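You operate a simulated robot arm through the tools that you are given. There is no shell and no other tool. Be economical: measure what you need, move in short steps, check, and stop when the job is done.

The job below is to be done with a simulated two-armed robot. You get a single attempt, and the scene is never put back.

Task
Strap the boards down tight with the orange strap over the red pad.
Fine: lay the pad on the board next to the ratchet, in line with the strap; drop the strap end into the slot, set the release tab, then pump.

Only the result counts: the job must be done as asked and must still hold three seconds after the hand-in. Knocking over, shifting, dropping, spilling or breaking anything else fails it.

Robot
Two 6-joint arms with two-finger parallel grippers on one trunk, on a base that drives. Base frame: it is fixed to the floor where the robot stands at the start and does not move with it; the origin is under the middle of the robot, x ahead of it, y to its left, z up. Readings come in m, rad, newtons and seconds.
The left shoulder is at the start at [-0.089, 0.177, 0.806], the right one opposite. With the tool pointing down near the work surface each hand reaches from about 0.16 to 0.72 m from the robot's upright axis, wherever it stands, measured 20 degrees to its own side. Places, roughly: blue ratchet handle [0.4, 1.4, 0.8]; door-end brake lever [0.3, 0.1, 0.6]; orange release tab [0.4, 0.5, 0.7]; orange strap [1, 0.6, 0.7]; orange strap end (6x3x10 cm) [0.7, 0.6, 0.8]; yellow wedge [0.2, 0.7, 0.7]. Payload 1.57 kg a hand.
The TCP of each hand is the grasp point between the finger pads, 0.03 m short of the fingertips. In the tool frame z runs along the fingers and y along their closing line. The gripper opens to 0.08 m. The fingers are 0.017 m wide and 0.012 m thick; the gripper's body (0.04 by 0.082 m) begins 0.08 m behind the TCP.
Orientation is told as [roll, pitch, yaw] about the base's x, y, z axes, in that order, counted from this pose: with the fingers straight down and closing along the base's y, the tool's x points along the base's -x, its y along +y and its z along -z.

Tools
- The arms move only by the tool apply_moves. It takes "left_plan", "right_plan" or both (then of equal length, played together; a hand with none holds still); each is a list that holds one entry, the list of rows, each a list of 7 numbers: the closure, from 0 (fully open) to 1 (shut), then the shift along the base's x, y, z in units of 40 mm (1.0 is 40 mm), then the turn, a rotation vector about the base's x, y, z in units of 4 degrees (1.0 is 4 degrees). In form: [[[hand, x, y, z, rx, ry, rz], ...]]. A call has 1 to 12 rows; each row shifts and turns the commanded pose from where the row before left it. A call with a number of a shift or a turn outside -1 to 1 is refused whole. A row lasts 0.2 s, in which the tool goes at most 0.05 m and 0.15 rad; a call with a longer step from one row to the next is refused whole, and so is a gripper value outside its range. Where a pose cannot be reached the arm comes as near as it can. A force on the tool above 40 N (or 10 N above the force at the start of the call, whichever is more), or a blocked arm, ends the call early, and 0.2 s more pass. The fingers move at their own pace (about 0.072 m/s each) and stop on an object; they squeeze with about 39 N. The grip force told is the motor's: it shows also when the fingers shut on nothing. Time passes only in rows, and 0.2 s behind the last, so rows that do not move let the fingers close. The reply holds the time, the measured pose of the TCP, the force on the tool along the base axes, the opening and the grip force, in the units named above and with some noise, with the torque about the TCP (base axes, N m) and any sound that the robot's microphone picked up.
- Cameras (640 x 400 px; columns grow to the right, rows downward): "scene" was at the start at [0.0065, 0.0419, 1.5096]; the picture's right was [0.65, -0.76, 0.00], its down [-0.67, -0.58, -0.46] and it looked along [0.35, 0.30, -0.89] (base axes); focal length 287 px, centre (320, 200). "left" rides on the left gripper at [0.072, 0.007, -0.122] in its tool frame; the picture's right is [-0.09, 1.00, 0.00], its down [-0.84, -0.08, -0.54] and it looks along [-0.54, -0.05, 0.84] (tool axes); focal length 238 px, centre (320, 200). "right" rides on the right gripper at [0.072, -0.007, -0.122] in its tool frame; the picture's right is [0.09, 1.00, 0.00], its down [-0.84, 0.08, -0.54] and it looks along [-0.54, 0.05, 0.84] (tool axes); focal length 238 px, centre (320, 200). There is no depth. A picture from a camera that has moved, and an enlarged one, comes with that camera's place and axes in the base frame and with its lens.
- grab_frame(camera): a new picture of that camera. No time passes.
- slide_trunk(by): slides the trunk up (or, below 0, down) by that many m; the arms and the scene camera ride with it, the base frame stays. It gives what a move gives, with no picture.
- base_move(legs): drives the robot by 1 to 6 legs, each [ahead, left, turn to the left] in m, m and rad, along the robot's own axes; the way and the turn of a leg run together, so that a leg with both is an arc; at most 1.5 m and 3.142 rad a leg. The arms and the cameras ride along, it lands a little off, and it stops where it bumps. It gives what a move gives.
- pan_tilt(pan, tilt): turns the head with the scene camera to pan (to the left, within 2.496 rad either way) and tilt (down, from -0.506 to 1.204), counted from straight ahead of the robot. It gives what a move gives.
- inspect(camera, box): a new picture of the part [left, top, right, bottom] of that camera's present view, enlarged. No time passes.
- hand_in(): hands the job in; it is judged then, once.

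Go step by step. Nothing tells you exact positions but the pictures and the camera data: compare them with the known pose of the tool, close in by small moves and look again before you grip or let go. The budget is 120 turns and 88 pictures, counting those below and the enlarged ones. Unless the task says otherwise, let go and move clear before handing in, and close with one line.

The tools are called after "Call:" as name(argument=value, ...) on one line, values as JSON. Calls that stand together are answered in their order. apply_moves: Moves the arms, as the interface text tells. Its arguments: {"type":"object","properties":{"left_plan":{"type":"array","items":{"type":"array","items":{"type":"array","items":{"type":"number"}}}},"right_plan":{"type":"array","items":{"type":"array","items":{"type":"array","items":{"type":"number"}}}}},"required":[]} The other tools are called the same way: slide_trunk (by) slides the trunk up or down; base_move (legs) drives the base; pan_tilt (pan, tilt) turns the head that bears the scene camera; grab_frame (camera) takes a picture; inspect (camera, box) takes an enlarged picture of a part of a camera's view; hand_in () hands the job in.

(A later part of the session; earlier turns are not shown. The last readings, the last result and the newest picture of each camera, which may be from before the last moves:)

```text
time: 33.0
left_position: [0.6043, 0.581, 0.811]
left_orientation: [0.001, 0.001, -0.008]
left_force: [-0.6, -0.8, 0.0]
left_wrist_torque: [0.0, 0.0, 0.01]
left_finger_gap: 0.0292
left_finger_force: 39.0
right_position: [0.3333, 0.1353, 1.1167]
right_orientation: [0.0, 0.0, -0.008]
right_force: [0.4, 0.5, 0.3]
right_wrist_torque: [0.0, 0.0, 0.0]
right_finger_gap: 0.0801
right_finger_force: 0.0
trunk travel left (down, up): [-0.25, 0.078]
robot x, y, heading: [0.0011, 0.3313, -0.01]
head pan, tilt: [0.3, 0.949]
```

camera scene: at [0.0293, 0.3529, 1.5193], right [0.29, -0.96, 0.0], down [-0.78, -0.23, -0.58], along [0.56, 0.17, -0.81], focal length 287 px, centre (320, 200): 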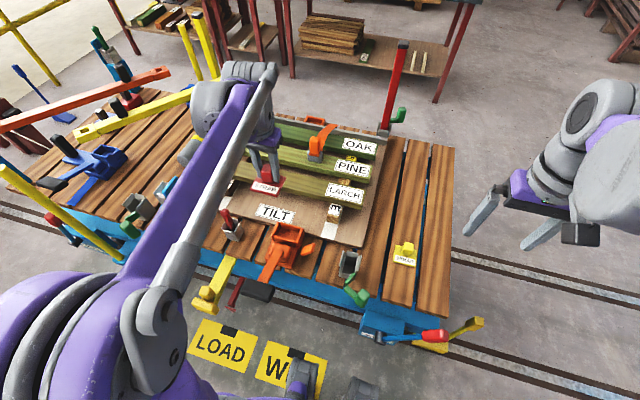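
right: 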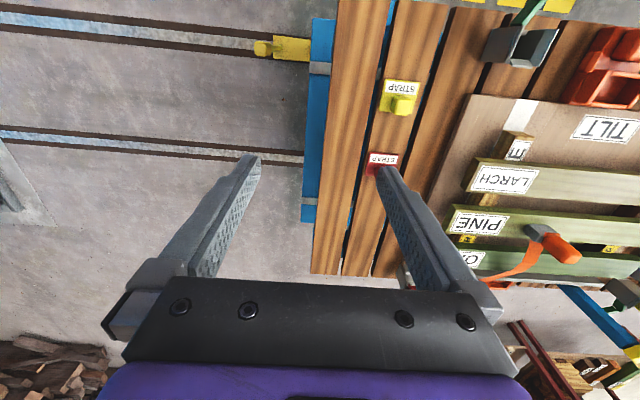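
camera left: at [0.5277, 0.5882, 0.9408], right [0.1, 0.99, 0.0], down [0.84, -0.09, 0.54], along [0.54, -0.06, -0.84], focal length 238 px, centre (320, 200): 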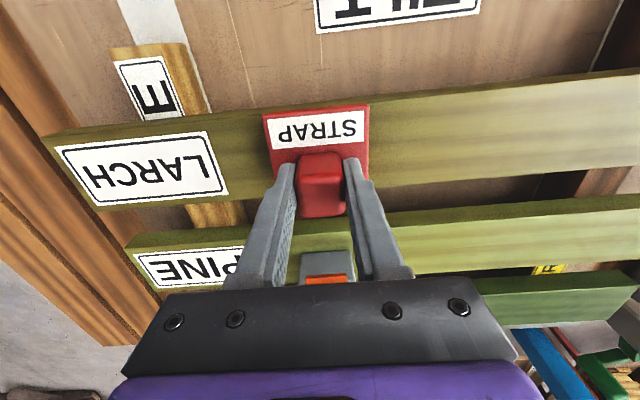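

Call:
apply_moves(left_plan=[[[1, 0.05, 0, -0.08, 0, 0, 0], [1, 0, 0, -0.08, 0, 0, 0], [1, 0, 0, 0, 0, 0, 0]]])

Call:
grab_frame(camera="left")

Call:
inspect(camera="scene", box=[230, 100, 400, 250])

```text
time: 33.8
left_position: [0.6059, 0.5801, 0.8076]
left_orientation: [0.0, -0.001, -0.01]
left_force: [3.9, 2.1, 13.0]
left_wrist_torque: [0.04, -0.03, 0.0]
left_finger_gap: 0.0291
left_finger_force: 38.9
right_position: [0.3311, 0.1352, 1.1159]
right_orientation: [0.002, -0.003, -0.009]
right_force: [-0.7, -0.1, 1.0]
right_wrist_torque: [-0.02, -0.02, -0.02]
right_finger_gap: 0.0797
right_finger_force: 0.1
trunk travel left (down, up): [-0.25, 0.078]
robot x, y, heading: [0.0025, 0.3332, -0.016]
head pan, tilt: [0.3, 0.949]
```

```text
51 pictures are left
camera left: at [0.5342, 0.5877, 0.93], right [0.1, 0.99, 0.0], down [0.84, -0.09, 0.54], along [0.54, -0.05, -0.84], focal length 238 px, centre (320, 200)
```

left: 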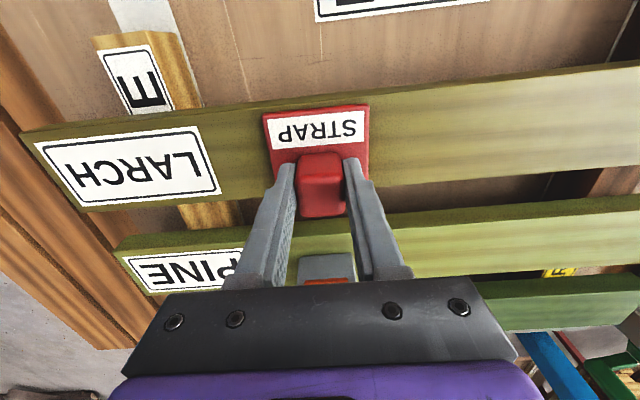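

```text
2.67 times, centred on (315, 175) of scene
camera zoom: at [0.0285, 0.3526, 1.5195], right [0.29, -0.96, 0.0], down [-0.78, -0.23, -0.58], along [0.56, 0.17, -0.81], focal length 764 px, centre (333, 267)
```

zoom: 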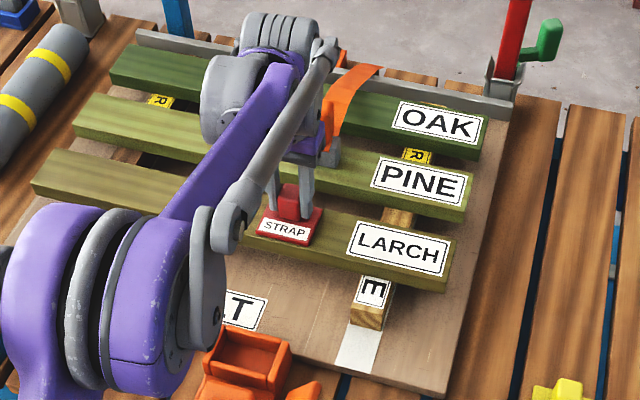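

Contact with the pad on the board, fully within its width. I'll relax, open and lift straight up.

Call:
apply_moves(left_plan=[[[1, 0, 0, 0.05, 0, 0, 0], [0.3, 0, 0, 0, 0, 0, 0], [0.3, 0, 0, 0, 0, 0, 0], [0.3, 0, 0, 0.3, 0, 0, 0], [0.3, 0, 0, 0.6, 0, 0, 0], [0.3, 0, 0, 0.9, 0, 0, 0], [0.3, 0, 0, 0.9, 0, 0, 0], [0.3, 0, 0, 0.9, 0, 0, 0], [0.3, 0, 0, 0, 0, 0, 0]]])

Call:
grab_frame(camera="left")

```text
time: 35.8
left_position: [0.603, 0.5794, 0.9519]
left_orientation: [0.002, 0.0, -0.008]
left_force: [0.0, 0.0, 0.0]
left_wrist_torque: [0.01, -0.01, 0.0]
left_finger_gap: 0.056
left_finger_force: 0.0
right_position: [0.3324, 0.1345, 1.1163]
right_orientation: [0.001, 0.0, -0.01]
right_force: [-0.7, -0.5, -0.1]
right_wrist_torque: [0.02, 0.02, 0.01]
right_finger_gap: 0.08
right_finger_force: 0.1
trunk travel left (down, up): [-0.25, 0.078]
robot x, y, heading: [0.0005, 0.3296, -0.01]
head pan, tilt: [0.3, 0.949]
```

```text
49 pictures are left
camera left: at [0.5316, 0.5872, 1.0738], right [0.1, 0.99, 0.0], down [0.84, -0.09, 0.54], along [0.54, -0.06, -0.84], focal length 238 px, centre (320, 200)
```

left: 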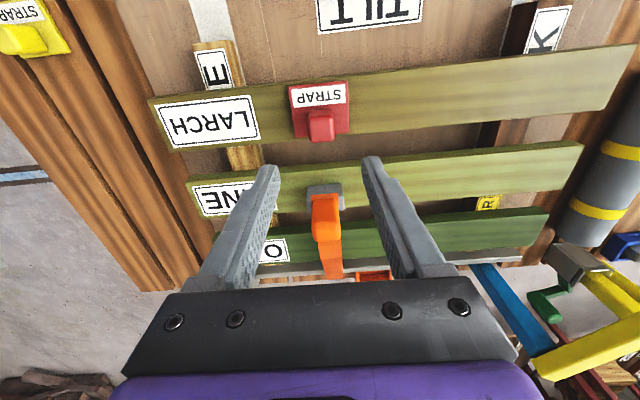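

The pad lies on LARCH at the strap line. Now I'll look closely at the strap end.

Call:
inspect(camera="left", box=[270, 160, 410, 290])

Call:
inspect(camera="scene", box=[250, 90, 390, 250])

```text
3.08 times, centred on (340, 225) of left
camera zoom: at [0.5316, 0.5872, 1.0738], right [0.1, 0.99, 0.0], down [0.84, -0.09, 0.54], along [0.54, -0.06, -0.84], focal length 733 px, centre (258, 123)
```

zoom: 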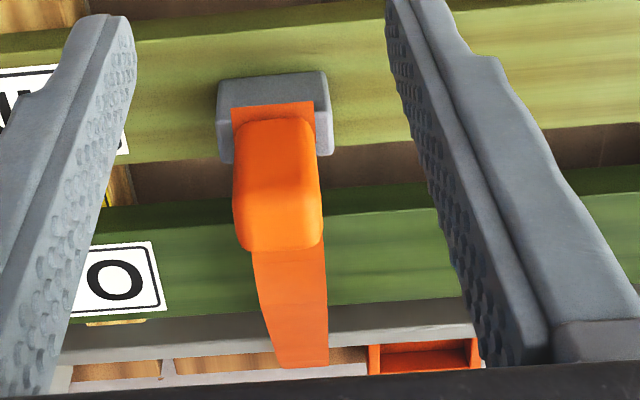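

```text
2.50 times, centred on (320, 170) of scene
camera zoom: at [0.0295, 0.353, 1.5193], right [0.29, -0.96, 0.0], down [-0.78, -0.23, -0.58], along [0.56, 0.17, -0.81], focal length 717 px, centre (320, 275)
```

zoom: 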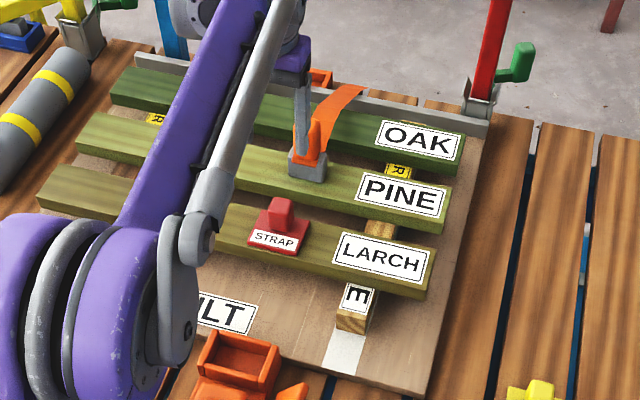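

The strap end's orange grip is ~28 mm wide at about (0.709, 0.574), z 0.80–0.868. That's beyond reach, so I'll bring the arm back a bit and drive 0.09 m ahead.

Call:
apply_moves(left_plan=[[[0.2, -0.6, 0, 0.3, 0, 0, 0], [0.2, -0.8, 0, 0.3, 0, 0, 0], [0.2, -0.8, 0, 0.2, 0, 0, 0], [0.2, 0, 0, 0, 0, 0, 0]]])

Call:
base_move(legs=[[0.09, 0, 0]])

Call:
grab_frame(camera="scene")

```text
time: 36.8
left_position: [0.5157, 0.5803, 0.9866]
left_orientation: [-0.001, 0.001, -0.01]
left_force: [0.3, 0.3, -0.6]
left_wrist_torque: [0.05, 0.0, -0.01]
left_finger_gap: 0.0638
left_finger_force: 0.1
right_position: [0.3334, 0.1366, 1.1164]
right_orientation: [0.002, 0.0, -0.009]
right_force: [-0.5, -0.2, -0.9]
right_wrist_torque: [-0.03, 0.0, 0.02]
right_finger_gap: 0.0801
right_finger_force: 0.0
trunk travel left (down, up): [-0.25, 0.078]
robot x, y, heading: [0.0006, 0.3327, -0.01]
head pan, tilt: [0.3, 0.949]
```

```text
time: 37.9
left_position: [0.6041, 0.5796, 0.9861]
left_orientation: [0.001, -0.001, -0.01]
left_force: [-1.0, -0.2, -0.3]
left_wrist_torque: [0.02, 0.0, -0.01]
left_finger_gap: 0.0641
left_finger_force: 0.1
right_position: [0.4207, 0.1342, 1.1166]
right_orientation: [0.0, 0.0, -0.011]
right_force: [0.6, 0.1, 0.8]
right_wrist_torque: [0.03, 0.02, 0.06]
right_finger_gap: 0.0799
right_finger_force: 0.1
trunk travel left (down, up): [-0.25, 0.078]
robot x, y, heading: [0.0927, 0.332, -0.007]
head pan, tilt: [0.3, 0.949]
```

```text
46 pictures are left
camera scene: at [0.1184, 0.352, 1.5193], right [0.29, -0.96, 0.0], down [-0.78, -0.23, -0.58], along [0.56, 0.17, -0.81], focal length 287 px, centre (320, 200)
```

scene: 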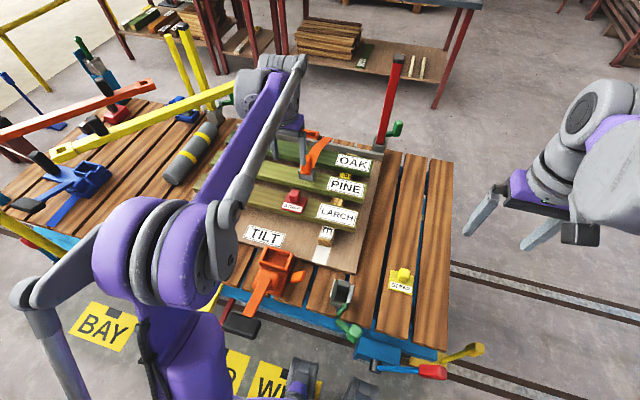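

Base moved without a bump. Now I'll move above the strap end at (0.708, 0.574), staying over its top.

Call:
apply_moves(left_plan=[[[0.1, 0.8, -0.05, -0.2, 0, 0, 0], [0.1, 0.8, -0.05, -0.2, 0, 0, 0], [0.1, 0.8, -0.05, -0.3, 0, 0, 0], [0.1, 0.2, 0, -0.3, 0, 0, 0], [0.1, 0, 0, 0, 0, 0, 0]]])

Call:
grab_frame(camera="left")

```text
time: 39.0
left_position: [0.7057, 0.572, 0.9448]
left_orientation: [0.0, -0.001, -0.01]
left_force: [-0.1, 0.4, 0.3]
left_wrist_torque: [0.03, 0.01, -0.01]
left_finger_gap: 0.072
left_finger_force: 0.0
right_position: [0.4191, 0.1343, 1.117]
right_orientation: [0.0, 0.001, -0.01]
right_force: [-0.6, 0.3, -0.4]
right_wrist_torque: [0.0, 0.04, 0.01]
right_finger_gap: 0.0801
right_finger_force: 0.2
trunk travel left (down, up): [-0.25, 0.078]
robot x, y, heading: [0.0918, 0.3334, -0.009]
head pan, tilt: [0.3, 0.949]
```

```text
45 pictures are left
camera left: at [0.6342, 0.5808, 1.0676], right [0.1, 0.99, 0.0], down [0.84, -0.09, 0.54], along [0.54, -0.06, -0.84], focal length 238 px, centre (320, 200)
```

left: 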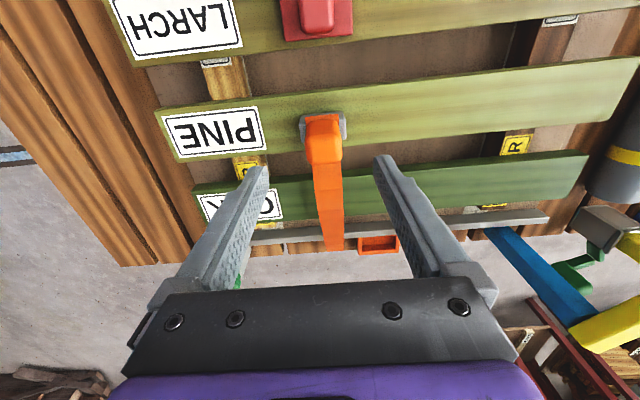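

The grip is centred between the fingers. Descending to z≈0.835 and closing.

Call:
apply_moves(left_plan=[[[0.1, 0.1, 0.05, -0.6, 0, 0, 0], [0.1, 0, 0, -0.8, 0, 0, 0], [0.1, 0, 0, -0.8, 0, 0, 0], [0.1, 0, 0, -0.55, 0, 0, 0], [0.1, 0, 0, 0, 0, 0, 0]]])

Call:
grab_frame(camera="left")

```text
time: 40.2
left_position: [0.7113, 0.5751, 0.8366]
left_orientation: [-0.001, 0.0, -0.011]
left_force: [0.2, -0.9, -0.4]
left_wrist_torque: [-0.02, 0.0, 0.02]
left_finger_gap: 0.0719
left_finger_force: 0.1
right_position: [0.4201, 0.1348, 1.117]
right_orientation: [0.0, 0.0, -0.009]
right_force: [-0.4, -0.3, 0.5]
right_wrist_torque: [-0.03, 0.0, 0.04]
right_finger_gap: 0.0799
right_finger_force: 0.1
trunk travel left (down, up): [-0.25, 0.078]
robot x, y, heading: [0.0868, 0.3302, -0.008]
head pan, tilt: [0.3, 0.949]
```

```text
44 pictures are left
camera left: at [0.6381, 0.5828, 0.9586], right [0.1, 0.99, 0.0], down [0.84, -0.09, 0.54], along [0.54, -0.06, -0.84], focal length 238 px, centre (320, 200)
```

left: 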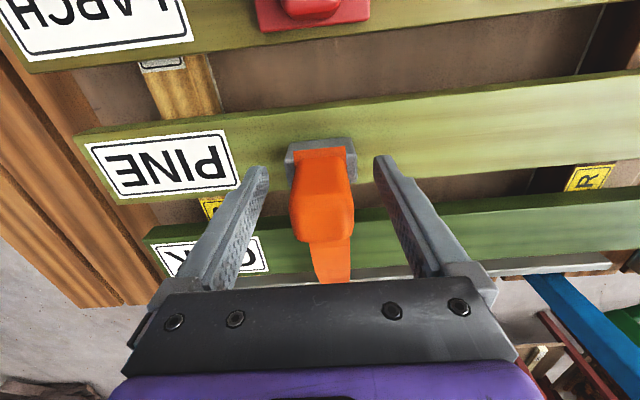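

Aligned. Closing on the grip and lifting slowly.

Call:
apply_moves(left_plan=[[[0.5, 0, 0, -0.05, 0, 0, 0], [1, 0, 0, 0, 0, 0, 0], [1, 0, 0, 0, 0, 0, 0], [1, 0, 0, 0, 0, 0, 0], [1, 0, 0, 0, 0, 0, 0], [1, 0, 0, 0.1, 0, 0, 0], [1, 0, 0, 0.2, 0, 0, 0], [1, 0, 0, 0.4, 0, 0, 0], [1, 0, 0, 0.5, 0, 0, 0], [1, 0, 0, 0.4, 0, 0, 0], [1, 0, 0, 0, 0, 0, 0]]])

Call:
grab_frame(camera="left")

```text
time: 42.6
left_position: [0.7123, 0.5761, 0.9003]
left_orientation: [0.0, 0.0, -0.011]
left_force: [0.0, 0.6, -2.2]
left_wrist_torque: [0.0, -0.02, -0.03]
left_finger_gap: 0.0336
left_finger_force: 39.4
right_position: [0.4197, 0.1348, 1.1164]
right_orientation: [-0.001, -0.001, -0.009]
right_force: [0.7, 1.1, -0.3]
right_wrist_torque: [-0.02, 0.02, -0.02]
right_finger_gap: 0.0799
right_finger_force: 0.1
trunk travel left (down, up): [-0.25, 0.078]
robot x, y, heading: [0.0889, 0.3316, -0.009]
head pan, tilt: [0.3, 0.949]
```

```text
43 pictures are left
camera left: at [0.6394, 0.5841, 1.0214], right [0.1, 0.99, 0.0], down [0.84, -0.09, 0.54], along [0.54, -0.06, -0.84], focal length 238 px, centre (320, 200)
```

left: 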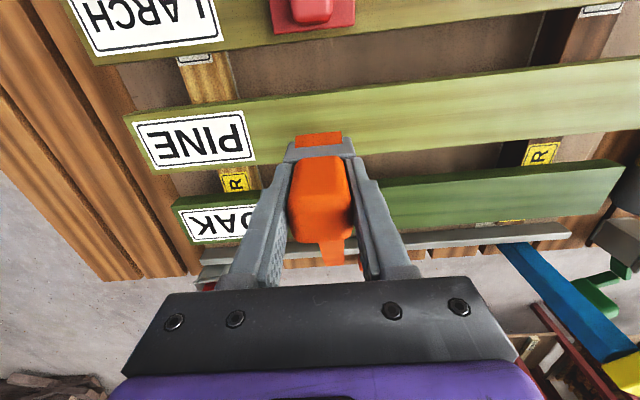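

Held at 34 mm. I'll carry it along the strap line at z≈0.94, over the pad, to above the slot.

Call:
apply_moves(left_plan=[[[1, -0.2, 0, 0.5, 0, 0, 0], [1, -0.5, 0, 0.4, 0, 0, 0], [1, -0.7, 0, 0.1, 0, 0, 0], [1, -0.8, 0, 0, 0, 0, 0], [1, -0.8, 0, 0, 0, 0, 0], [1, -0.8, 0, 0, 0, 0, 0], [1, -0.8, 0.05, 0, 0, 0, 0], [1, -0.8, 0.05, 0, 0, 0, 0], [1, -0.8, 0, 0, 0, 0, 0], [1, -0.7, 0, 0, 0, 0, 0], [1, -0.4, 0, 0, 0, 0, 0], [1, -0.1, 0, 0, 0, 0, 0]]])

Call:
grab_frame(camera="left")

Call:
grab_frame(camera="scene")

```text
time: 45.2
left_position: [0.4166, 0.5793, 0.9395]
left_orientation: [0.0, -0.001, -0.009]
left_force: [0.5, 0.5, -1.3]
left_wrist_torque: [0.01, -0.02, -0.02]
left_finger_gap: 0.0336
left_finger_force: 39.3
right_position: [0.4208, 0.1352, 1.1167]
right_orientation: [-0.002, 0.0, -0.011]
right_force: [0.1, 0.7, 0.6]
right_wrist_torque: [0.01, 0.0, 0.0]
right_finger_gap: 0.08
right_finger_force: 0.1
trunk travel left (down, up): [-0.25, 0.078]
robot x, y, heading: [0.0915, 0.3301, -0.007]
head pan, tilt: [0.3, 0.949]
```

```text
42 pictures are left
camera left: at [0.3442, 0.5864, 1.062], right [0.1, 0.99, 0.0], down [0.84, -0.09, 0.54], along [0.54, -0.06, -0.84], focal length 238 px, centre (320, 200)
```

left: 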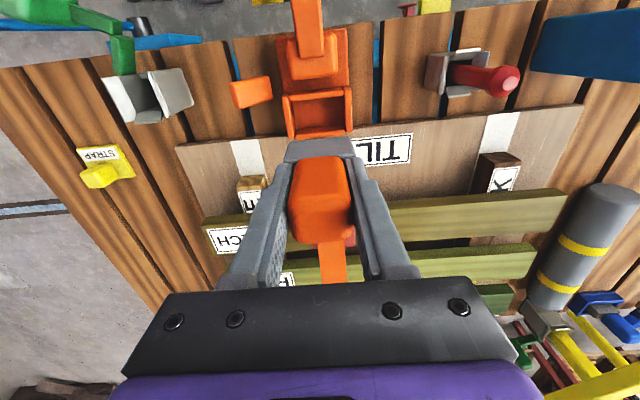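

```text
41 pictures are left
camera scene: at [0.1181, 0.3521, 1.5193], right [0.29, -0.96, 0.0], down [-0.78, -0.23, -0.58], along [0.56, 0.17, -0.81], focal length 287 px, centre (320, 200)
```

scene: 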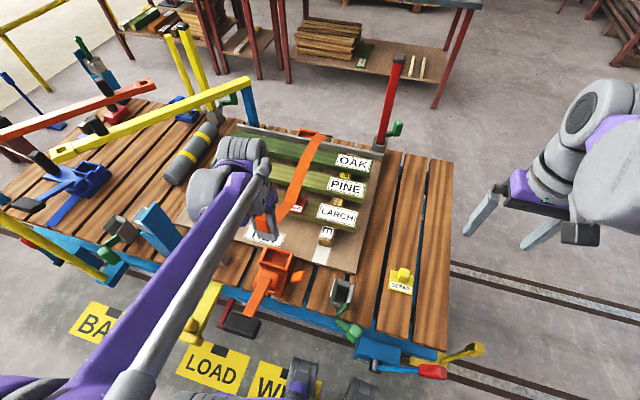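

The strap drapes over the pad, and the slot is right beneath the block. I'll descend part way and look again.

Call:
apply_moves(left_plan=[[[1, 0, 0, -0.6, 0, 0, 0], [1, 0, 0, -0.8, 0, 0, 0], [1, 0, 0, -0.7, 0, 0, 0], [1, 0, 0, 0, 0, 0, 0]]])

Call:
grab_frame(camera="left")

Call:
inspect(camera="scene", box=[200, 120, 380, 340])

```text
time: 46.2
left_position: [0.4176, 0.5796, 0.8537]
left_orientation: [0.0, -0.001, -0.01]
left_force: [-0.4, 0.5, -2.8]
left_wrist_torque: [-0.02, 0.02, 0.0]
left_finger_gap: 0.0334
left_finger_force: 39.0
right_position: [0.4195, 0.1344, 1.1178]
right_orientation: [-0.002, -0.001, -0.012]
right_force: [-0.5, -1.1, -1.1]
right_wrist_torque: [-0.03, 0.01, -0.02]
right_finger_gap: 0.0798
right_finger_force: 0.0
trunk travel left (down, up): [-0.25, 0.078]
robot x, y, heading: [0.0884, 0.3302, -0.01]
head pan, tilt: [0.3, 0.949]
```

```text
40 pictures are left
camera left: at [0.3443, 0.5865, 0.9758], right [0.1, 0.99, 0.0], down [0.84, -0.09, 0.54], along [0.54, -0.06, -0.84], focal length 238 px, centre (320, 200)
```

left: 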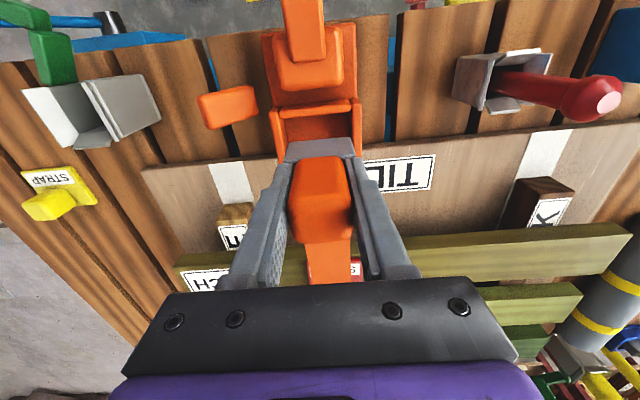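

```text
1.82 times, centred on (290, 230) of scene
camera zoom: at [0.1178, 0.3519, 1.5193], right [0.29, -0.96, 0.0], down [-0.78, -0.23, -0.58], along [0.56, 0.17, -0.81], focal length 521 px, centre (374, 146)
```

zoom: 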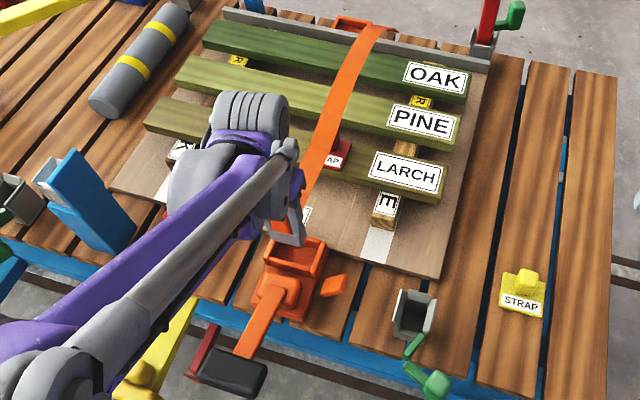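

The block is aligned with the slot (interior about x 0.397–0.441, y centre 0.578). I'll lower into it gently.

Call:
apply_moves(left_plan=[[[1, 0.05, -0.02, -0.5, 0, 0, 0], [1, 0, 0, -0.4, 0, 0, 0], [1, 0, 0, -0.3, 0, 0, 0], [1, 0, 0, -0.3, 0, 0, 0], [1, 0, 0, 0, 0, 0, 0]]])

Call:
grab_frame(camera="left")

```text
time: 47.5
left_position: [0.416, 0.5779, 0.7958]
left_orientation: [0.0, 0.0, -0.011]
left_force: [0.2, -0.1, -1.0]
left_wrist_torque: [-0.02, 0.01, 0.01]
left_finger_gap: 0.0336
left_finger_force: 38.9
right_position: [0.4207, 0.1339, 1.1167]
right_orientation: [0.001, -0.001, -0.01]
right_force: [0.6, 0.7, 0.4]
right_wrist_torque: [0.02, 0.04, -0.03]
right_finger_gap: 0.08
right_finger_force: 0.0
trunk travel left (down, up): [-0.25, 0.078]
robot x, y, heading: [0.0912, 0.3305, -0.007]
head pan, tilt: [0.3, 0.949]
```

```text
38 pictures are left
camera left: at [0.3439, 0.5859, 0.9172], right [0.1, 0.99, 0.0], down [0.84, -0.09, 0.54], along [0.54, -0.06, -0.84], focal length 238 px, centre (320, 200)
```

left: 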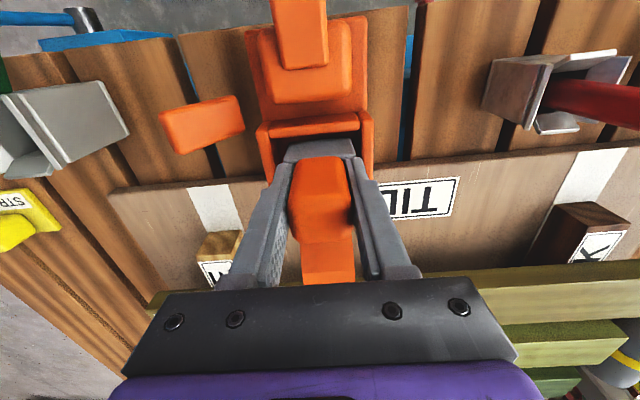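

Laterally centred and just inside the near rim. Continuing down with a watch on force.

Call:
apply_moves(left_plan=[[[1, 0.05, 0, -0.3, 0, 0, 0], [1, 0, 0, -0.25, 0, 0, 0], [1, 0, 0, -0.2, 0, 0, 0], [1, 0, 0, 0, 0, 0, 0]]])

Call:
grab_frame(camera="left")

```text
time: 48.0
left_position: [0.419, 0.5778, 0.7791]
left_orientation: [-0.001, 0.001, -0.011]
left_force: [0.4, -0.4, 11.9]
left_wrist_torque: [-0.1, -0.07, 0.0]
left_finger_gap: 0.0336
left_finger_force: 38.9
right_position: [0.4197, 0.1352, 1.118]
right_orientation: [-0.001, -0.001, -0.01]
right_force: [0.1, -0.2, 0.6]
right_wrist_torque: [0.0, 0.04, -0.02]
right_finger_gap: 0.0801
right_finger_force: 0.0
trunk travel left (down, up): [-0.25, 0.078]
robot x, y, heading: [0.0942, 0.3299, -0.009]
head pan, tilt: [0.3, 0.949]
stopped in row 2 (left hand): the force on the tool passed its limit at 69 N (the readings are from after the stop); the commanded pose is now the measured one
```

```text
37 pictures are left
camera left: at [0.347, 0.5865, 0.902], right [0.1, 0.99, 0.0], down [0.84, -0.09, 0.54], along [0.54, -0.06, -0.84], focal length 238 px, centre (320, 200)
```

left: 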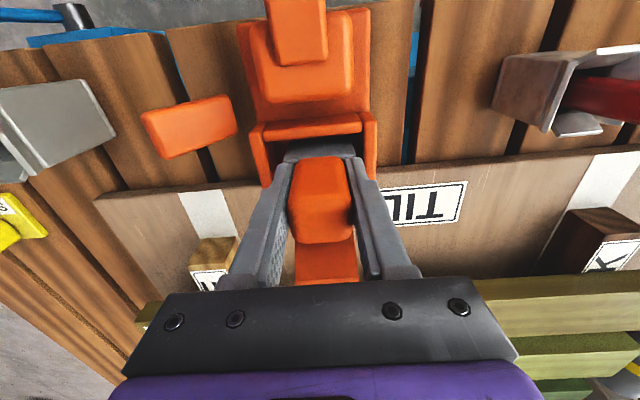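

Contact at bottom z≈0.718. I need to see whether it sits on the floor of the slot or on a rim.

Call:
inspect(camera="scene", box=[220, 190, 330, 300])

Call:
inspect(camera="left", box=[220, 80, 420, 280])

```text
3.64 times, centred on (275, 245) of scene
camera zoom: at [0.1174, 0.3515, 1.5194], right [0.29, -0.96, 0.0], down [-0.78, -0.23, -0.58], along [0.56, 0.17, -0.81], focal length 1042 px, centre (484, 36)
```

zoom: 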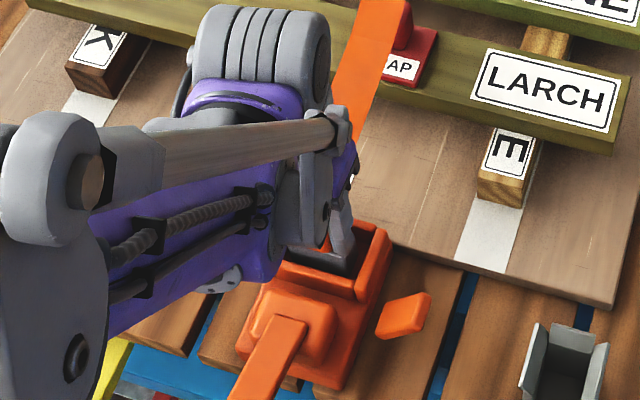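

```text
2.00 times, centred on (320, 180) of left
camera zoom: at [0.347, 0.5865, 0.902], right [0.1, 0.99, 0.0], down [0.84, -0.09, 0.54], along [0.54, -0.06, -0.84], focal length 477 px, centre (320, 240)
```

zoom: 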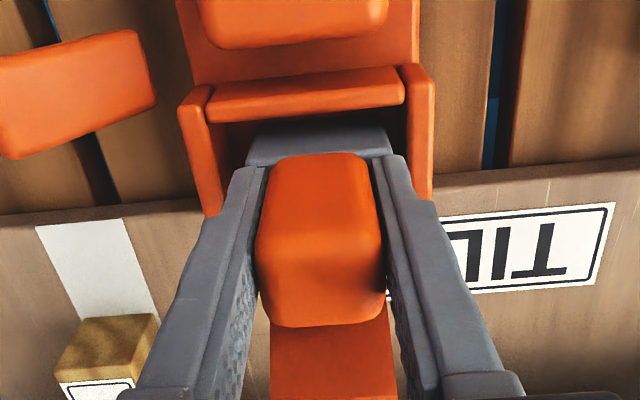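

The block looks biased toward the far wall (contact torque agrees). I'll lift 1.2 cm, shift −7 mm in x, and try down again.

Call:
apply_moves(left_plan=[[[1, 0, 0, 0.3, 0, 0, 0], [1, -0.17, 0.03, 0, 0, 0, 0], [1, 0, 0, -0.2, 0, 0, 0], [1, 0, 0, -0.15, 0, 0, 0], [1, 0, 0, -0.1, 0, 0, 0], [1, 0, 0, -0.1, 0, 0, 0], [1, 0, 0, -0.1, 0, 0, 0]]])

Call:
inspect(camera="left", box=[220, 80, 420, 280])

```text
time: 49.0
left_position: [0.4111, 0.5798, 0.78]
left_orientation: [0.002, 0.001, -0.009]
left_force: [-1.7, -1.5, 26.7]
left_wrist_torque: [-0.3, -0.05, 0.06]
left_finger_gap: 0.0334
left_finger_force: 38.5
right_position: [0.4193, 0.1342, 1.1167]
right_orientation: [0.0, -0.002, -0.01]
right_force: [-0.3, 0.3, -0.4]
right_wrist_torque: [-0.04, 0.03, -0.02]
right_finger_gap: 0.0798
right_finger_force: 0.2
trunk travel left (down, up): [-0.25, 0.078]
robot x, y, heading: [0.0911, 0.3304, -0.011]
head pan, tilt: [0.3, 0.949]
stopped in row 5 (left hand): the force on the tool passed its limit at 52 N (the readings are from after the stop); the commanded pose is now the measured one
```

```text
2.00 times, centred on (320, 180) of left
camera zoom: at [0.3405, 0.5881, 0.902], right [0.1, 0.99, 0.0], down [0.84, -0.09, 0.54], along [0.54, -0.05, -0.84], focal length 477 px, centre (320, 240)
```

zoom: 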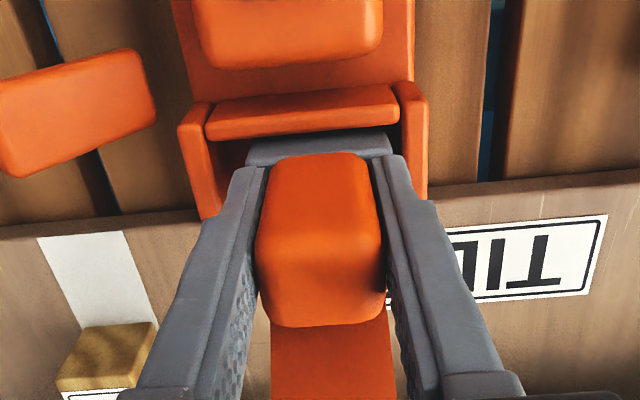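

Contact occurs at the same height at both x positions, about 2 cm below the rim (~0.736), so it is resting on the slot floor. I'll let go gently and look.

Call:
apply_moves(left_plan=[[[1, 0, -0.03, 0.02, 0, 0, 0], [0.35, 0, 0, 0, 0, 0, 0], [0.35, 0, 0, 0, 0, 0, 0], [0.35, 0, 0, 0, 0, 0, 0]]])

Call:
inspect(camera="left", box=[220, 80, 420, 280])

```text
time: 50.0
left_position: [0.4134, 0.5798, 0.7803]
left_orientation: [0.001, 0.002, -0.01]
left_force: [-0.8, 2.4, 9.0]
left_wrist_torque: [-0.04, 0.03, 0.01]
left_finger_gap: 0.0482
left_finger_force: 0.0
right_position: [0.4212, 0.135, 1.117]
right_orientation: [-0.001, -0.003, -0.011]
right_force: [0.8, 0.1, 0.4]
right_wrist_torque: [-0.01, 0.0, 0.05]
right_finger_gap: 0.0801
right_finger_force: 0.0
trunk travel left (down, up): [-0.25, 0.078]
robot x, y, heading: [0.0932, 0.3314, -0.008]
head pan, tilt: [0.3, 0.949]
```

```text
2.00 times, centred on (320, 180) of left
camera zoom: at [0.3414, 0.5873, 0.9021], right [0.1, 0.99, 0.0], down [0.84, -0.09, 0.54], along [0.54, -0.05, -0.84], focal length 477 px, centre (320, 240)
```

zoom: 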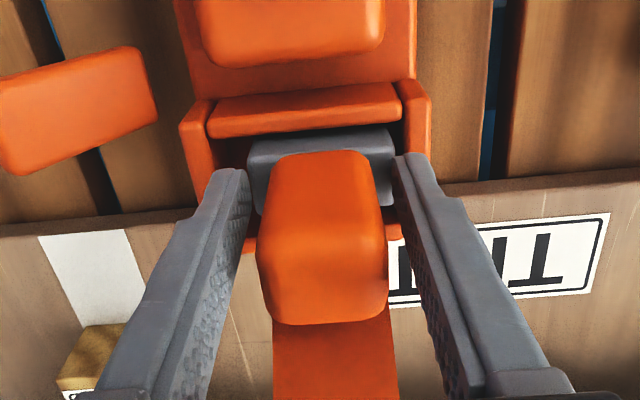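

Some force remains with the fingers open, so they may be touching the rim. I'll raise straight up slowly and look at how the block sits.

Call:
apply_moves(left_plan=[[[0.2, 0, 0, 0.2, 0, 0, 0], [0.2, 0, 0, 0.5, 0, 0, 0], [0.2, 0, 0, 0.9, 0, 0, 0], [0.2, 0, 0, 0.9, 0, 0, 0], [0.2, 0, 0, 0.9, 0, 0, 0], [0.2, 0, 0, 0, 0, 0, 0]]])

Call:
grab_frame(camera="left")

Call:
inspect(camera="scene", box=[210, 120, 350, 330])

```text
time: 51.4
left_position: [0.4127, 0.5814, 0.918]
left_orientation: [0.001, 0.001, -0.01]
left_force: [-0.5, 0.5, 0.2]
left_wrist_torque: [-0.01, 0.02, -0.02]
left_finger_gap: 0.0639
left_finger_force: 0.1
right_position: [0.4217, 0.1347, 1.1167]
right_orientation: [0.0, 0.001, -0.011]
right_force: [-0.7, 0.8, 0.5]
right_wrist_torque: [-0.02, -0.02, -0.03]
right_finger_gap: 0.0799
right_finger_force: 0.0
trunk travel left (down, up): [-0.25, 0.078]
robot x, y, heading: [0.0892, 0.3317, -0.01]
head pan, tilt: [0.3, 0.949]
```

```text
32 pictures are left
camera left: at [0.341, 0.5895, 1.0395], right [0.1, 0.99, 0.0], down [0.84, -0.09, 0.54], along [0.54, -0.05, -0.84], focal length 238 px, centre (320, 200)
```

left: 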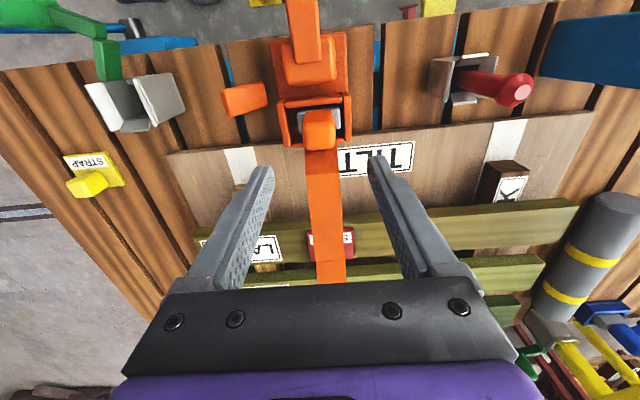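

```text
1.90 times, centred on (280, 225) of scene
camera zoom: at [0.1185, 0.3523, 1.5193], right [0.29, -0.96, 0.0], down [-0.78, -0.23, -0.58], along [0.56, 0.17, -0.81], focal length 546 px, centre (396, 152)
```

zoom: 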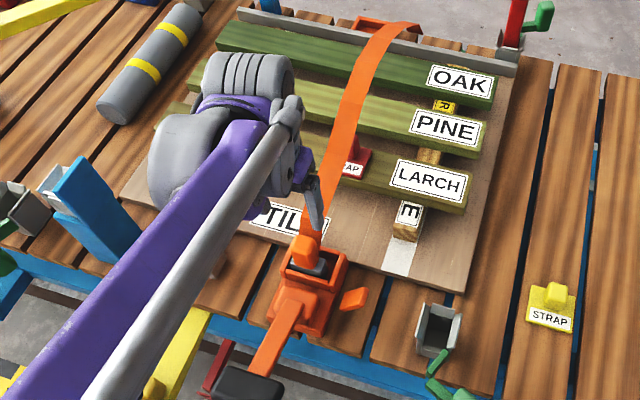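

The strap end sits in the slot and the strap passes over the pad. Zooming to check seating and the tab.

Call:
inspect(camera="left", box=[200, 40, 380, 170])

```text
3.08 times, centred on (290, 105) of left
camera zoom: at [0.341, 0.5895, 1.0395], right [0.1, 0.99, 0.0], down [0.84, -0.09, 0.54], along [0.54, -0.05, -0.84], focal length 733 px, centre (412, 492)
```

zoom: 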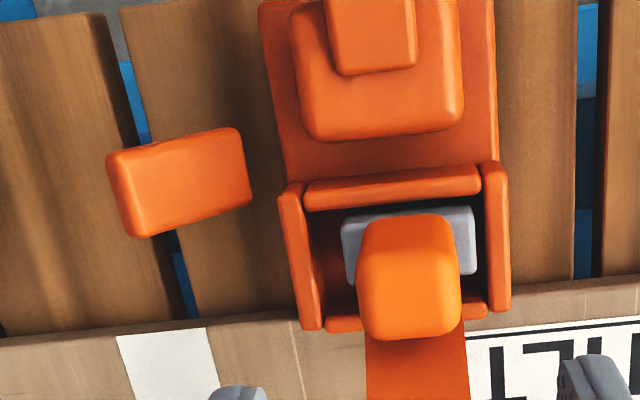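

The strap end sits in the slot. The release tab seems tilted up at its outer end; I'll compare with the blue ratchet's tab and view the orange one closer.

Call:
inspect(camera="scene", box=[0, 120, 140, 230])

Call:
inspect(camera="scene", box=[230, 230, 320, 310])

```text
3.64 times, centred on (70, 175) of scene
camera zoom: at [0.1185, 0.3523, 1.5193], right [0.29, -0.96, 0.0], down [-0.78, -0.23, -0.58], along [0.56, 0.17, -0.81], focal length 1042 px, centre (1229, 291)
```

zoom: 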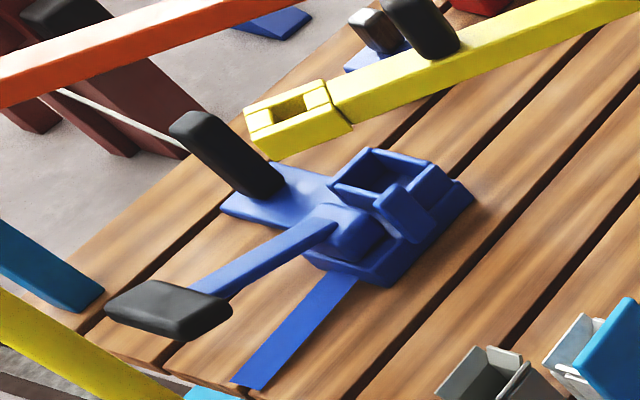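

```text
5.00 times, centred on (275, 270) of scene
camera zoom: at [0.1185, 0.3523, 1.5193], right [0.29, -0.96, 0.0], down [-0.78, -0.23, -0.58], along [0.56, 0.17, -0.81], focal length 1434 px, centre (545, -150)
```

zoom: 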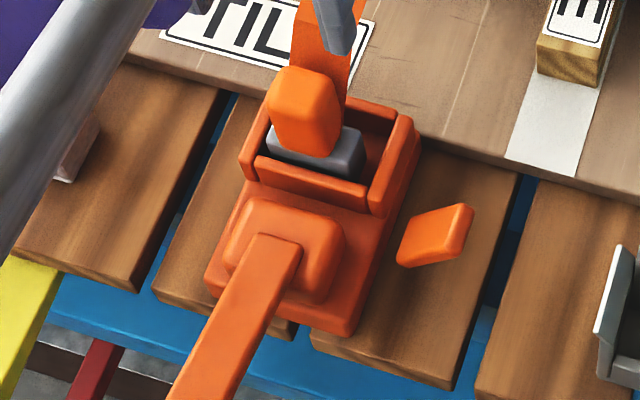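

The blue ratchet's tab stands upright against its body, while the orange tab leans out about 45° (outer end about y 0.48, z 0.757). I'll bring the closed fingers down just outside it to swing it in.

Call:
apply_moves(left_plan=[[[0.6, -0.2, -0.8, 0, 0, 0, 0], [1, -0.2, -0.8, 0, 0, 0, 0], [1, -0.2, -0.8, 0, 0, 0, 0], [1, -0.1, -0.8, 0, 0, 0, 0], [1, 0, -0.05, -0.7, 0, 0, 0], [1, 0, 0, -0.8, 0, 0, 0], [1, 0, 0, -0.8, 0, 0, 0], [1, 0, 0, 0, 0, 0, 0]]])

Call:
grab_frame(camera="left")

Call:
inspect(camera="scene", box=[230, 200, 370, 310])

```text
time: 53.2
left_position: [0.3833, 0.4505, 0.8219]
left_orientation: [-0.001, 0.002, -0.011]
left_force: [-0.6, -0.1, 0.2]
left_wrist_torque: [-0.01, 0.01, 0.0]
left_finger_gap: 0.0
left_finger_force: 21.6
right_position: [0.4205, 0.1347, 1.1171]
right_orientation: [0.0, -0.001, -0.011]
right_force: [-0.1, -0.1, 0.3]
right_wrist_torque: [-0.01, -0.01, 0.01]
right_finger_gap: 0.0799
right_finger_force: 0.2
trunk travel left (down, up): [-0.25, 0.078]
robot x, y, heading: [0.0934, 0.3319, -0.013]
head pan, tilt: [0.3, 0.949]
```

```text
27 pictures are left
camera left: at [0.3133, 0.4583, 0.9447], right [0.1, 0.99, 0.0], down [0.84, -0.09, 0.54], along [0.54, -0.05, -0.84], focal length 238 px, centre (320, 200)
```

left: 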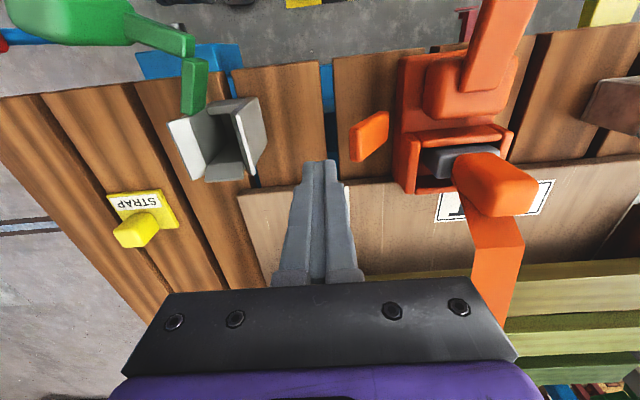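

```text
3.64 times, centred on (300, 255) of scene
camera zoom: at [0.1178, 0.3522, 1.5193], right [0.29, -0.96, 0.0], down [-0.78, -0.23, -0.58], along [0.56, 0.17, -0.81], focal length 1042 px, centre (393, 0)
```

zoom: 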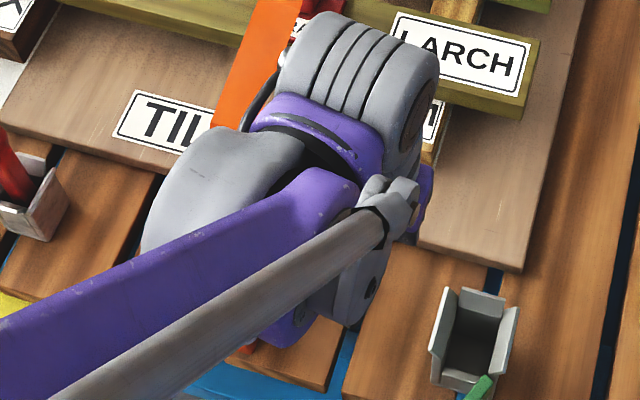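

The tab's outer edge is at about (0.382, 0.478). I'll lower to tip z≈0.735 and push +y in small steps.

Call:
apply_moves(left_plan=[[[1, 0, 0, -0.7, 0, 0, 0], [1, 0, 0, -0.7, 0, 0, 0], [1, 0, 0.3, 0, 0, 0, 0], [1, 0, 0.3, 0, 0, 0, 0], [1, 0, 0.25, 0, 0, 0, 0], [1, 0, 0, 0, 0, 0, 0]]])

Call:
grab_frame(camera="left")

```text
time: 54.6
left_position: [0.385, 0.4844, 0.7668]
left_orientation: [0.001, 0.003, -0.01]
left_force: [0.7, -0.6, 0.2]
left_wrist_torque: [0.0, -0.03, 0.04]
left_finger_gap: 0.0
left_finger_force: 21.5
right_position: [0.4206, 0.1347, 1.1174]
right_orientation: [-0.002, 0.0, -0.011]
right_force: [-0.5, 0.5, 0.9]
right_wrist_torque: [0.04, -0.02, 0.04]
right_finger_gap: 0.0801
right_finger_force: 0.2
trunk travel left (down, up): [-0.25, 0.078]
robot x, y, heading: [0.0884, 0.3299, -0.012]
head pan, tilt: [0.3, 0.949]
```

```text
25 pictures are left
camera left: at [0.3134, 0.4925, 0.8894], right [0.1, 0.99, 0.0], down [0.84, -0.09, 0.54], along [0.54, -0.05, -0.84], focal length 238 px, centre (320, 200)
```

left: 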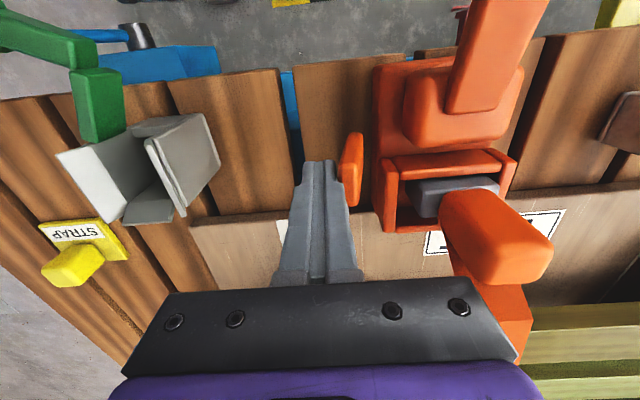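

The tab is swinging upright under the push. Continuing until it stops or clicks.

Call:
apply_moves(left_plan=[[[1, 0, 0.2, 0, 0, 0, 0], [1, 0, 0.2, 0, 0, 0, 0], [1, 0, 0.2, 0, 0, 0, 0], [1, 0, 0.2, 0, 0, 0, 0], [1, 0, 0, 0, 0, 0, 0]]])

Call:
grab_frame(camera="left")

```text
time: 55.5
left_position: [0.3863, 0.4978, 0.768]
left_orientation: [-0.016, 0.001, -0.016]
left_force: [0.2, -18.6, 1.4]
left_wrist_torque: [-0.12, 0.04, 0.1]
left_finger_gap: 0.0002
left_finger_force: 21.3
right_position: [0.4192, 0.1336, 1.1165]
right_orientation: [0.0, -0.002, -0.012]
right_force: [0.0, 0.4, 0.1]
right_wrist_torque: [-0.05, -0.02, -0.06]
right_finger_gap: 0.0798
right_finger_force: 0.1
trunk travel left (down, up): [-0.25, 0.078]
robot x, y, heading: [0.0935, 0.328, -0.013]
head pan, tilt: [0.3, 0.949]
stopped in row 4 (left hand): the force on the tool passed its limit at 48 N (the readings are from after the stop); the commanded pose is now the measured one
```

```text
24 pictures are left
camera left: at [0.3142, 0.5087, 0.8897], right [0.11, 0.99, -0.02], down [0.84, -0.08, 0.54], along [0.54, -0.07, -0.84], focal length 238 px, centre (320, 200)
```

left: 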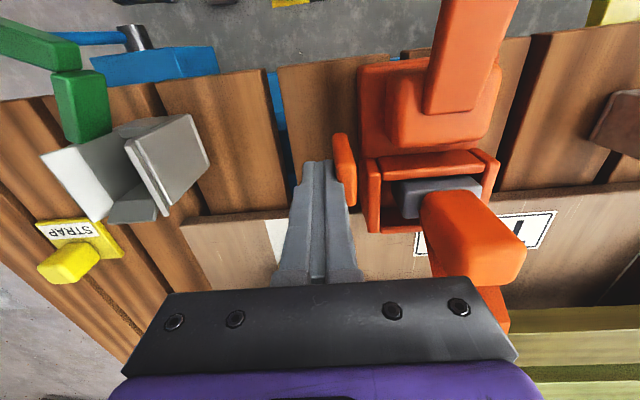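

The tab hit its stop, upright. I'll back off and check that it stays.

Call:
apply_moves(left_plan=[[[1, 0, -0.4, 0, 0.22, 0, 0.08], [1, 0, -0.6, 0, 0, 0, 0], [1, 0, 0, 0.8, 0, 0, 0], [1, 0, 0, 0.9, 0, 0, 0], [1, -0.3, -0.6, 0.5, 0, 0, 0], [1, 0, 0, 0, 0, 0, 0]]])

Call:
grab_frame(camera="left")

```text
time: 56.9
left_position: [0.3749, 0.4358, 0.854]
left_orientation: [0.005, 0.001, -0.009]
left_force: [-0.1, 0.0, 0.0]
left_wrist_torque: [-0.03, 0.0, 0.02]
left_finger_gap: 0.0
left_finger_force: 21.7
right_position: [0.4214, 0.133, 1.1166]
right_orientation: [0.001, 0.001, -0.014]
right_force: [0.2, -0.3, 0.1]
right_wrist_torque: [0.03, -0.01, -0.01]
right_finger_gap: 0.0802
right_finger_force: 0.0
trunk travel left (down, up): [-0.25, 0.078]
robot x, y, heading: [0.0902, 0.3317, -0.013]
head pan, tilt: [0.3, 0.949]
```

```text
23 pictures are left
camera left: at [0.3027, 0.4446, 0.9764], right [0.1, 0.99, 0.0], down [0.84, -0.09, 0.54], along [0.54, -0.05, -0.84], focal length 238 px, centre (320, 200)
```

left: 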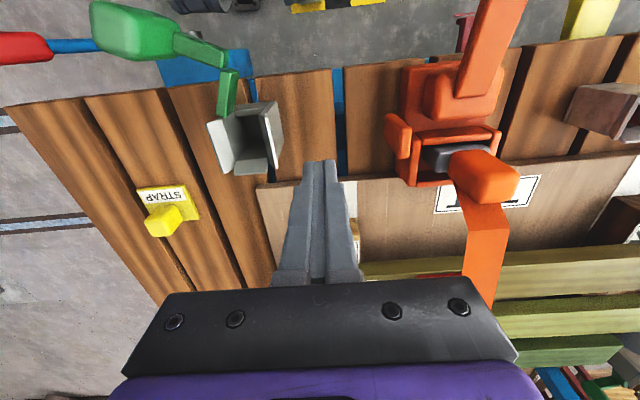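

The tab stays upright against the ratchet. For pumping I need room, so I'll raise the hand, back the base up 0.25 m, and view the handle.

Call:
apply_moves(left_plan=[[[0.5, 0, 0, 0.9, 0, 0, 0], [0.0, 0, 0.3, 0.9, 0, 0, 0], [0.0, 0.3, 0.6, 0.8, 0, 0, 0], [0.0, 0.5, 0.6, 0.5, 0, 0, 0], [0.0, 0.5, 0.6, 0, 0, 0, 0], [0.0, 0.5, 0.6, 0, 0, 0, 0], [0.0, 0, 0.5, 0, 0, 0, 0], [0.0, 0, 0, 0, 0, 0, 0]]])

Call:
base_move(legs=[[-0.25, 0, 0]])

Call:
grab_frame(camera="left")

Call:
grab_frame(camera="scene")

```text
time: 58.7
left_position: [0.4454, 0.5647, 0.9795]
left_orientation: [0.004, 0.003, -0.009]
left_force: [-0.2, -0.2, -0.6]
left_wrist_torque: [0.0, 0.03, 0.01]
left_finger_gap: 0.0798
left_finger_force: 0.1
right_position: [0.4211, 0.1333, 1.1168]
right_orientation: [0.001, 0.001, -0.011]
right_force: [-0.8, -0.4, 0.9]
right_wrist_torque: [-0.04, 0.04, -0.02]
right_finger_gap: 0.0798
right_finger_force: 0.0
trunk travel left (down, up): [-0.25, 0.078]
robot x, y, heading: [0.0867, 0.3271, -0.014]
head pan, tilt: [0.3, 0.949]
```

```text
time: 60.5
left_position: [0.2001, 0.5656, 0.9775]
left_orientation: [0.005, 0.001, -0.01]
left_force: [0.0, 0.5, 0.5]
left_wrist_torque: [0.0, -0.01, 0.0]
left_finger_gap: 0.0802
left_finger_force: 0.0
right_position: [0.1743, 0.1358, 1.117]
right_orientation: [0.0, -0.001, -0.012]
right_force: [0.1, 0.5, 0.2]
right_wrist_torque: [-0.04, -0.02, -0.02]
right_finger_gap: 0.0798
right_finger_force: 0.2
trunk travel left (down, up): [-0.25, 0.078]
robot x, y, heading: [-0.1556, 0.3333, -0.016]
head pan, tilt: [0.3, 0.949]
```

```text
22 pictures are left
camera left: at [0.1284, 0.5738, 1.1009], right [0.1, 0.99, 0.0], down [0.84, -0.09, 0.54], along [0.54, -0.05, -0.84], focal length 238 px, centre (320, 200)
```

left: 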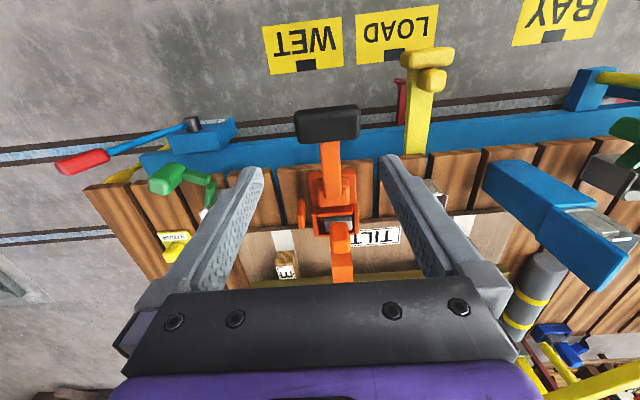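

```text
21 pictures are left
camera scene: at [-0.1281, 0.3544, 1.5194], right [0.28, -0.96, 0.0], down [-0.78, -0.23, -0.58], along [0.56, 0.17, -0.81], focal length 287 px, centre (320, 200)
```

scene: 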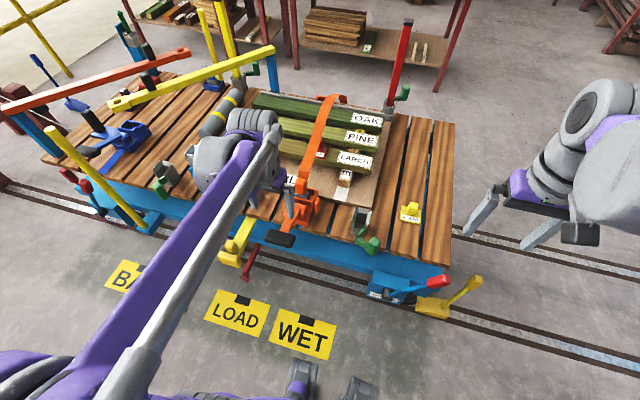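

The black grip is near (0.212, 0.576, 0.79), with the orange shaft running to the hub near x 0.36. I'll zoom to size the shaft; I plan to grip the shaft and swing the handle about the hub.

Call:
inspect(camera="left", box=[270, 90, 390, 290])

Call:
inspect(camera="scene", box=[250, 160, 340, 260])

```text
2.00 times, centred on (330, 190) of left
camera zoom: at [0.1284, 0.5738, 1.1009], right [0.1, 0.99, 0.0], down [0.84, -0.09, 0.54], along [0.54, -0.05, -0.84], focal length 477 px, centre (300, 220)
```

zoom: 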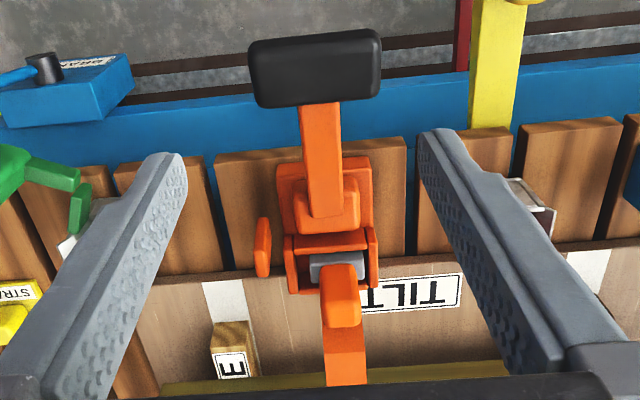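

```text
4.00 times, centred on (295, 210) of scene
camera zoom: at [-0.1281, 0.3544, 1.5194], right [0.28, -0.96, 0.0], down [-0.78, -0.23, -0.58], along [0.56, 0.17, -0.81], focal length 1147 px, centre (420, 160)
```

zoom: 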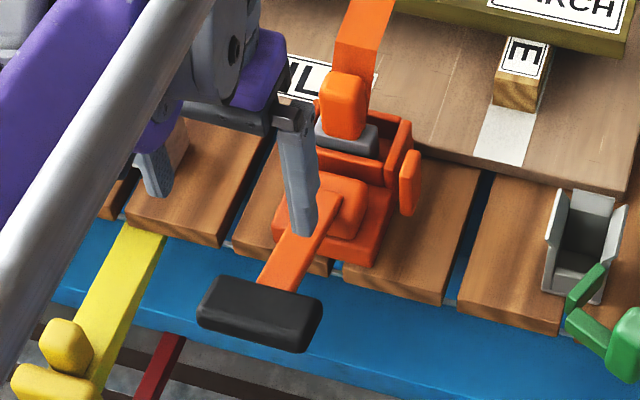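

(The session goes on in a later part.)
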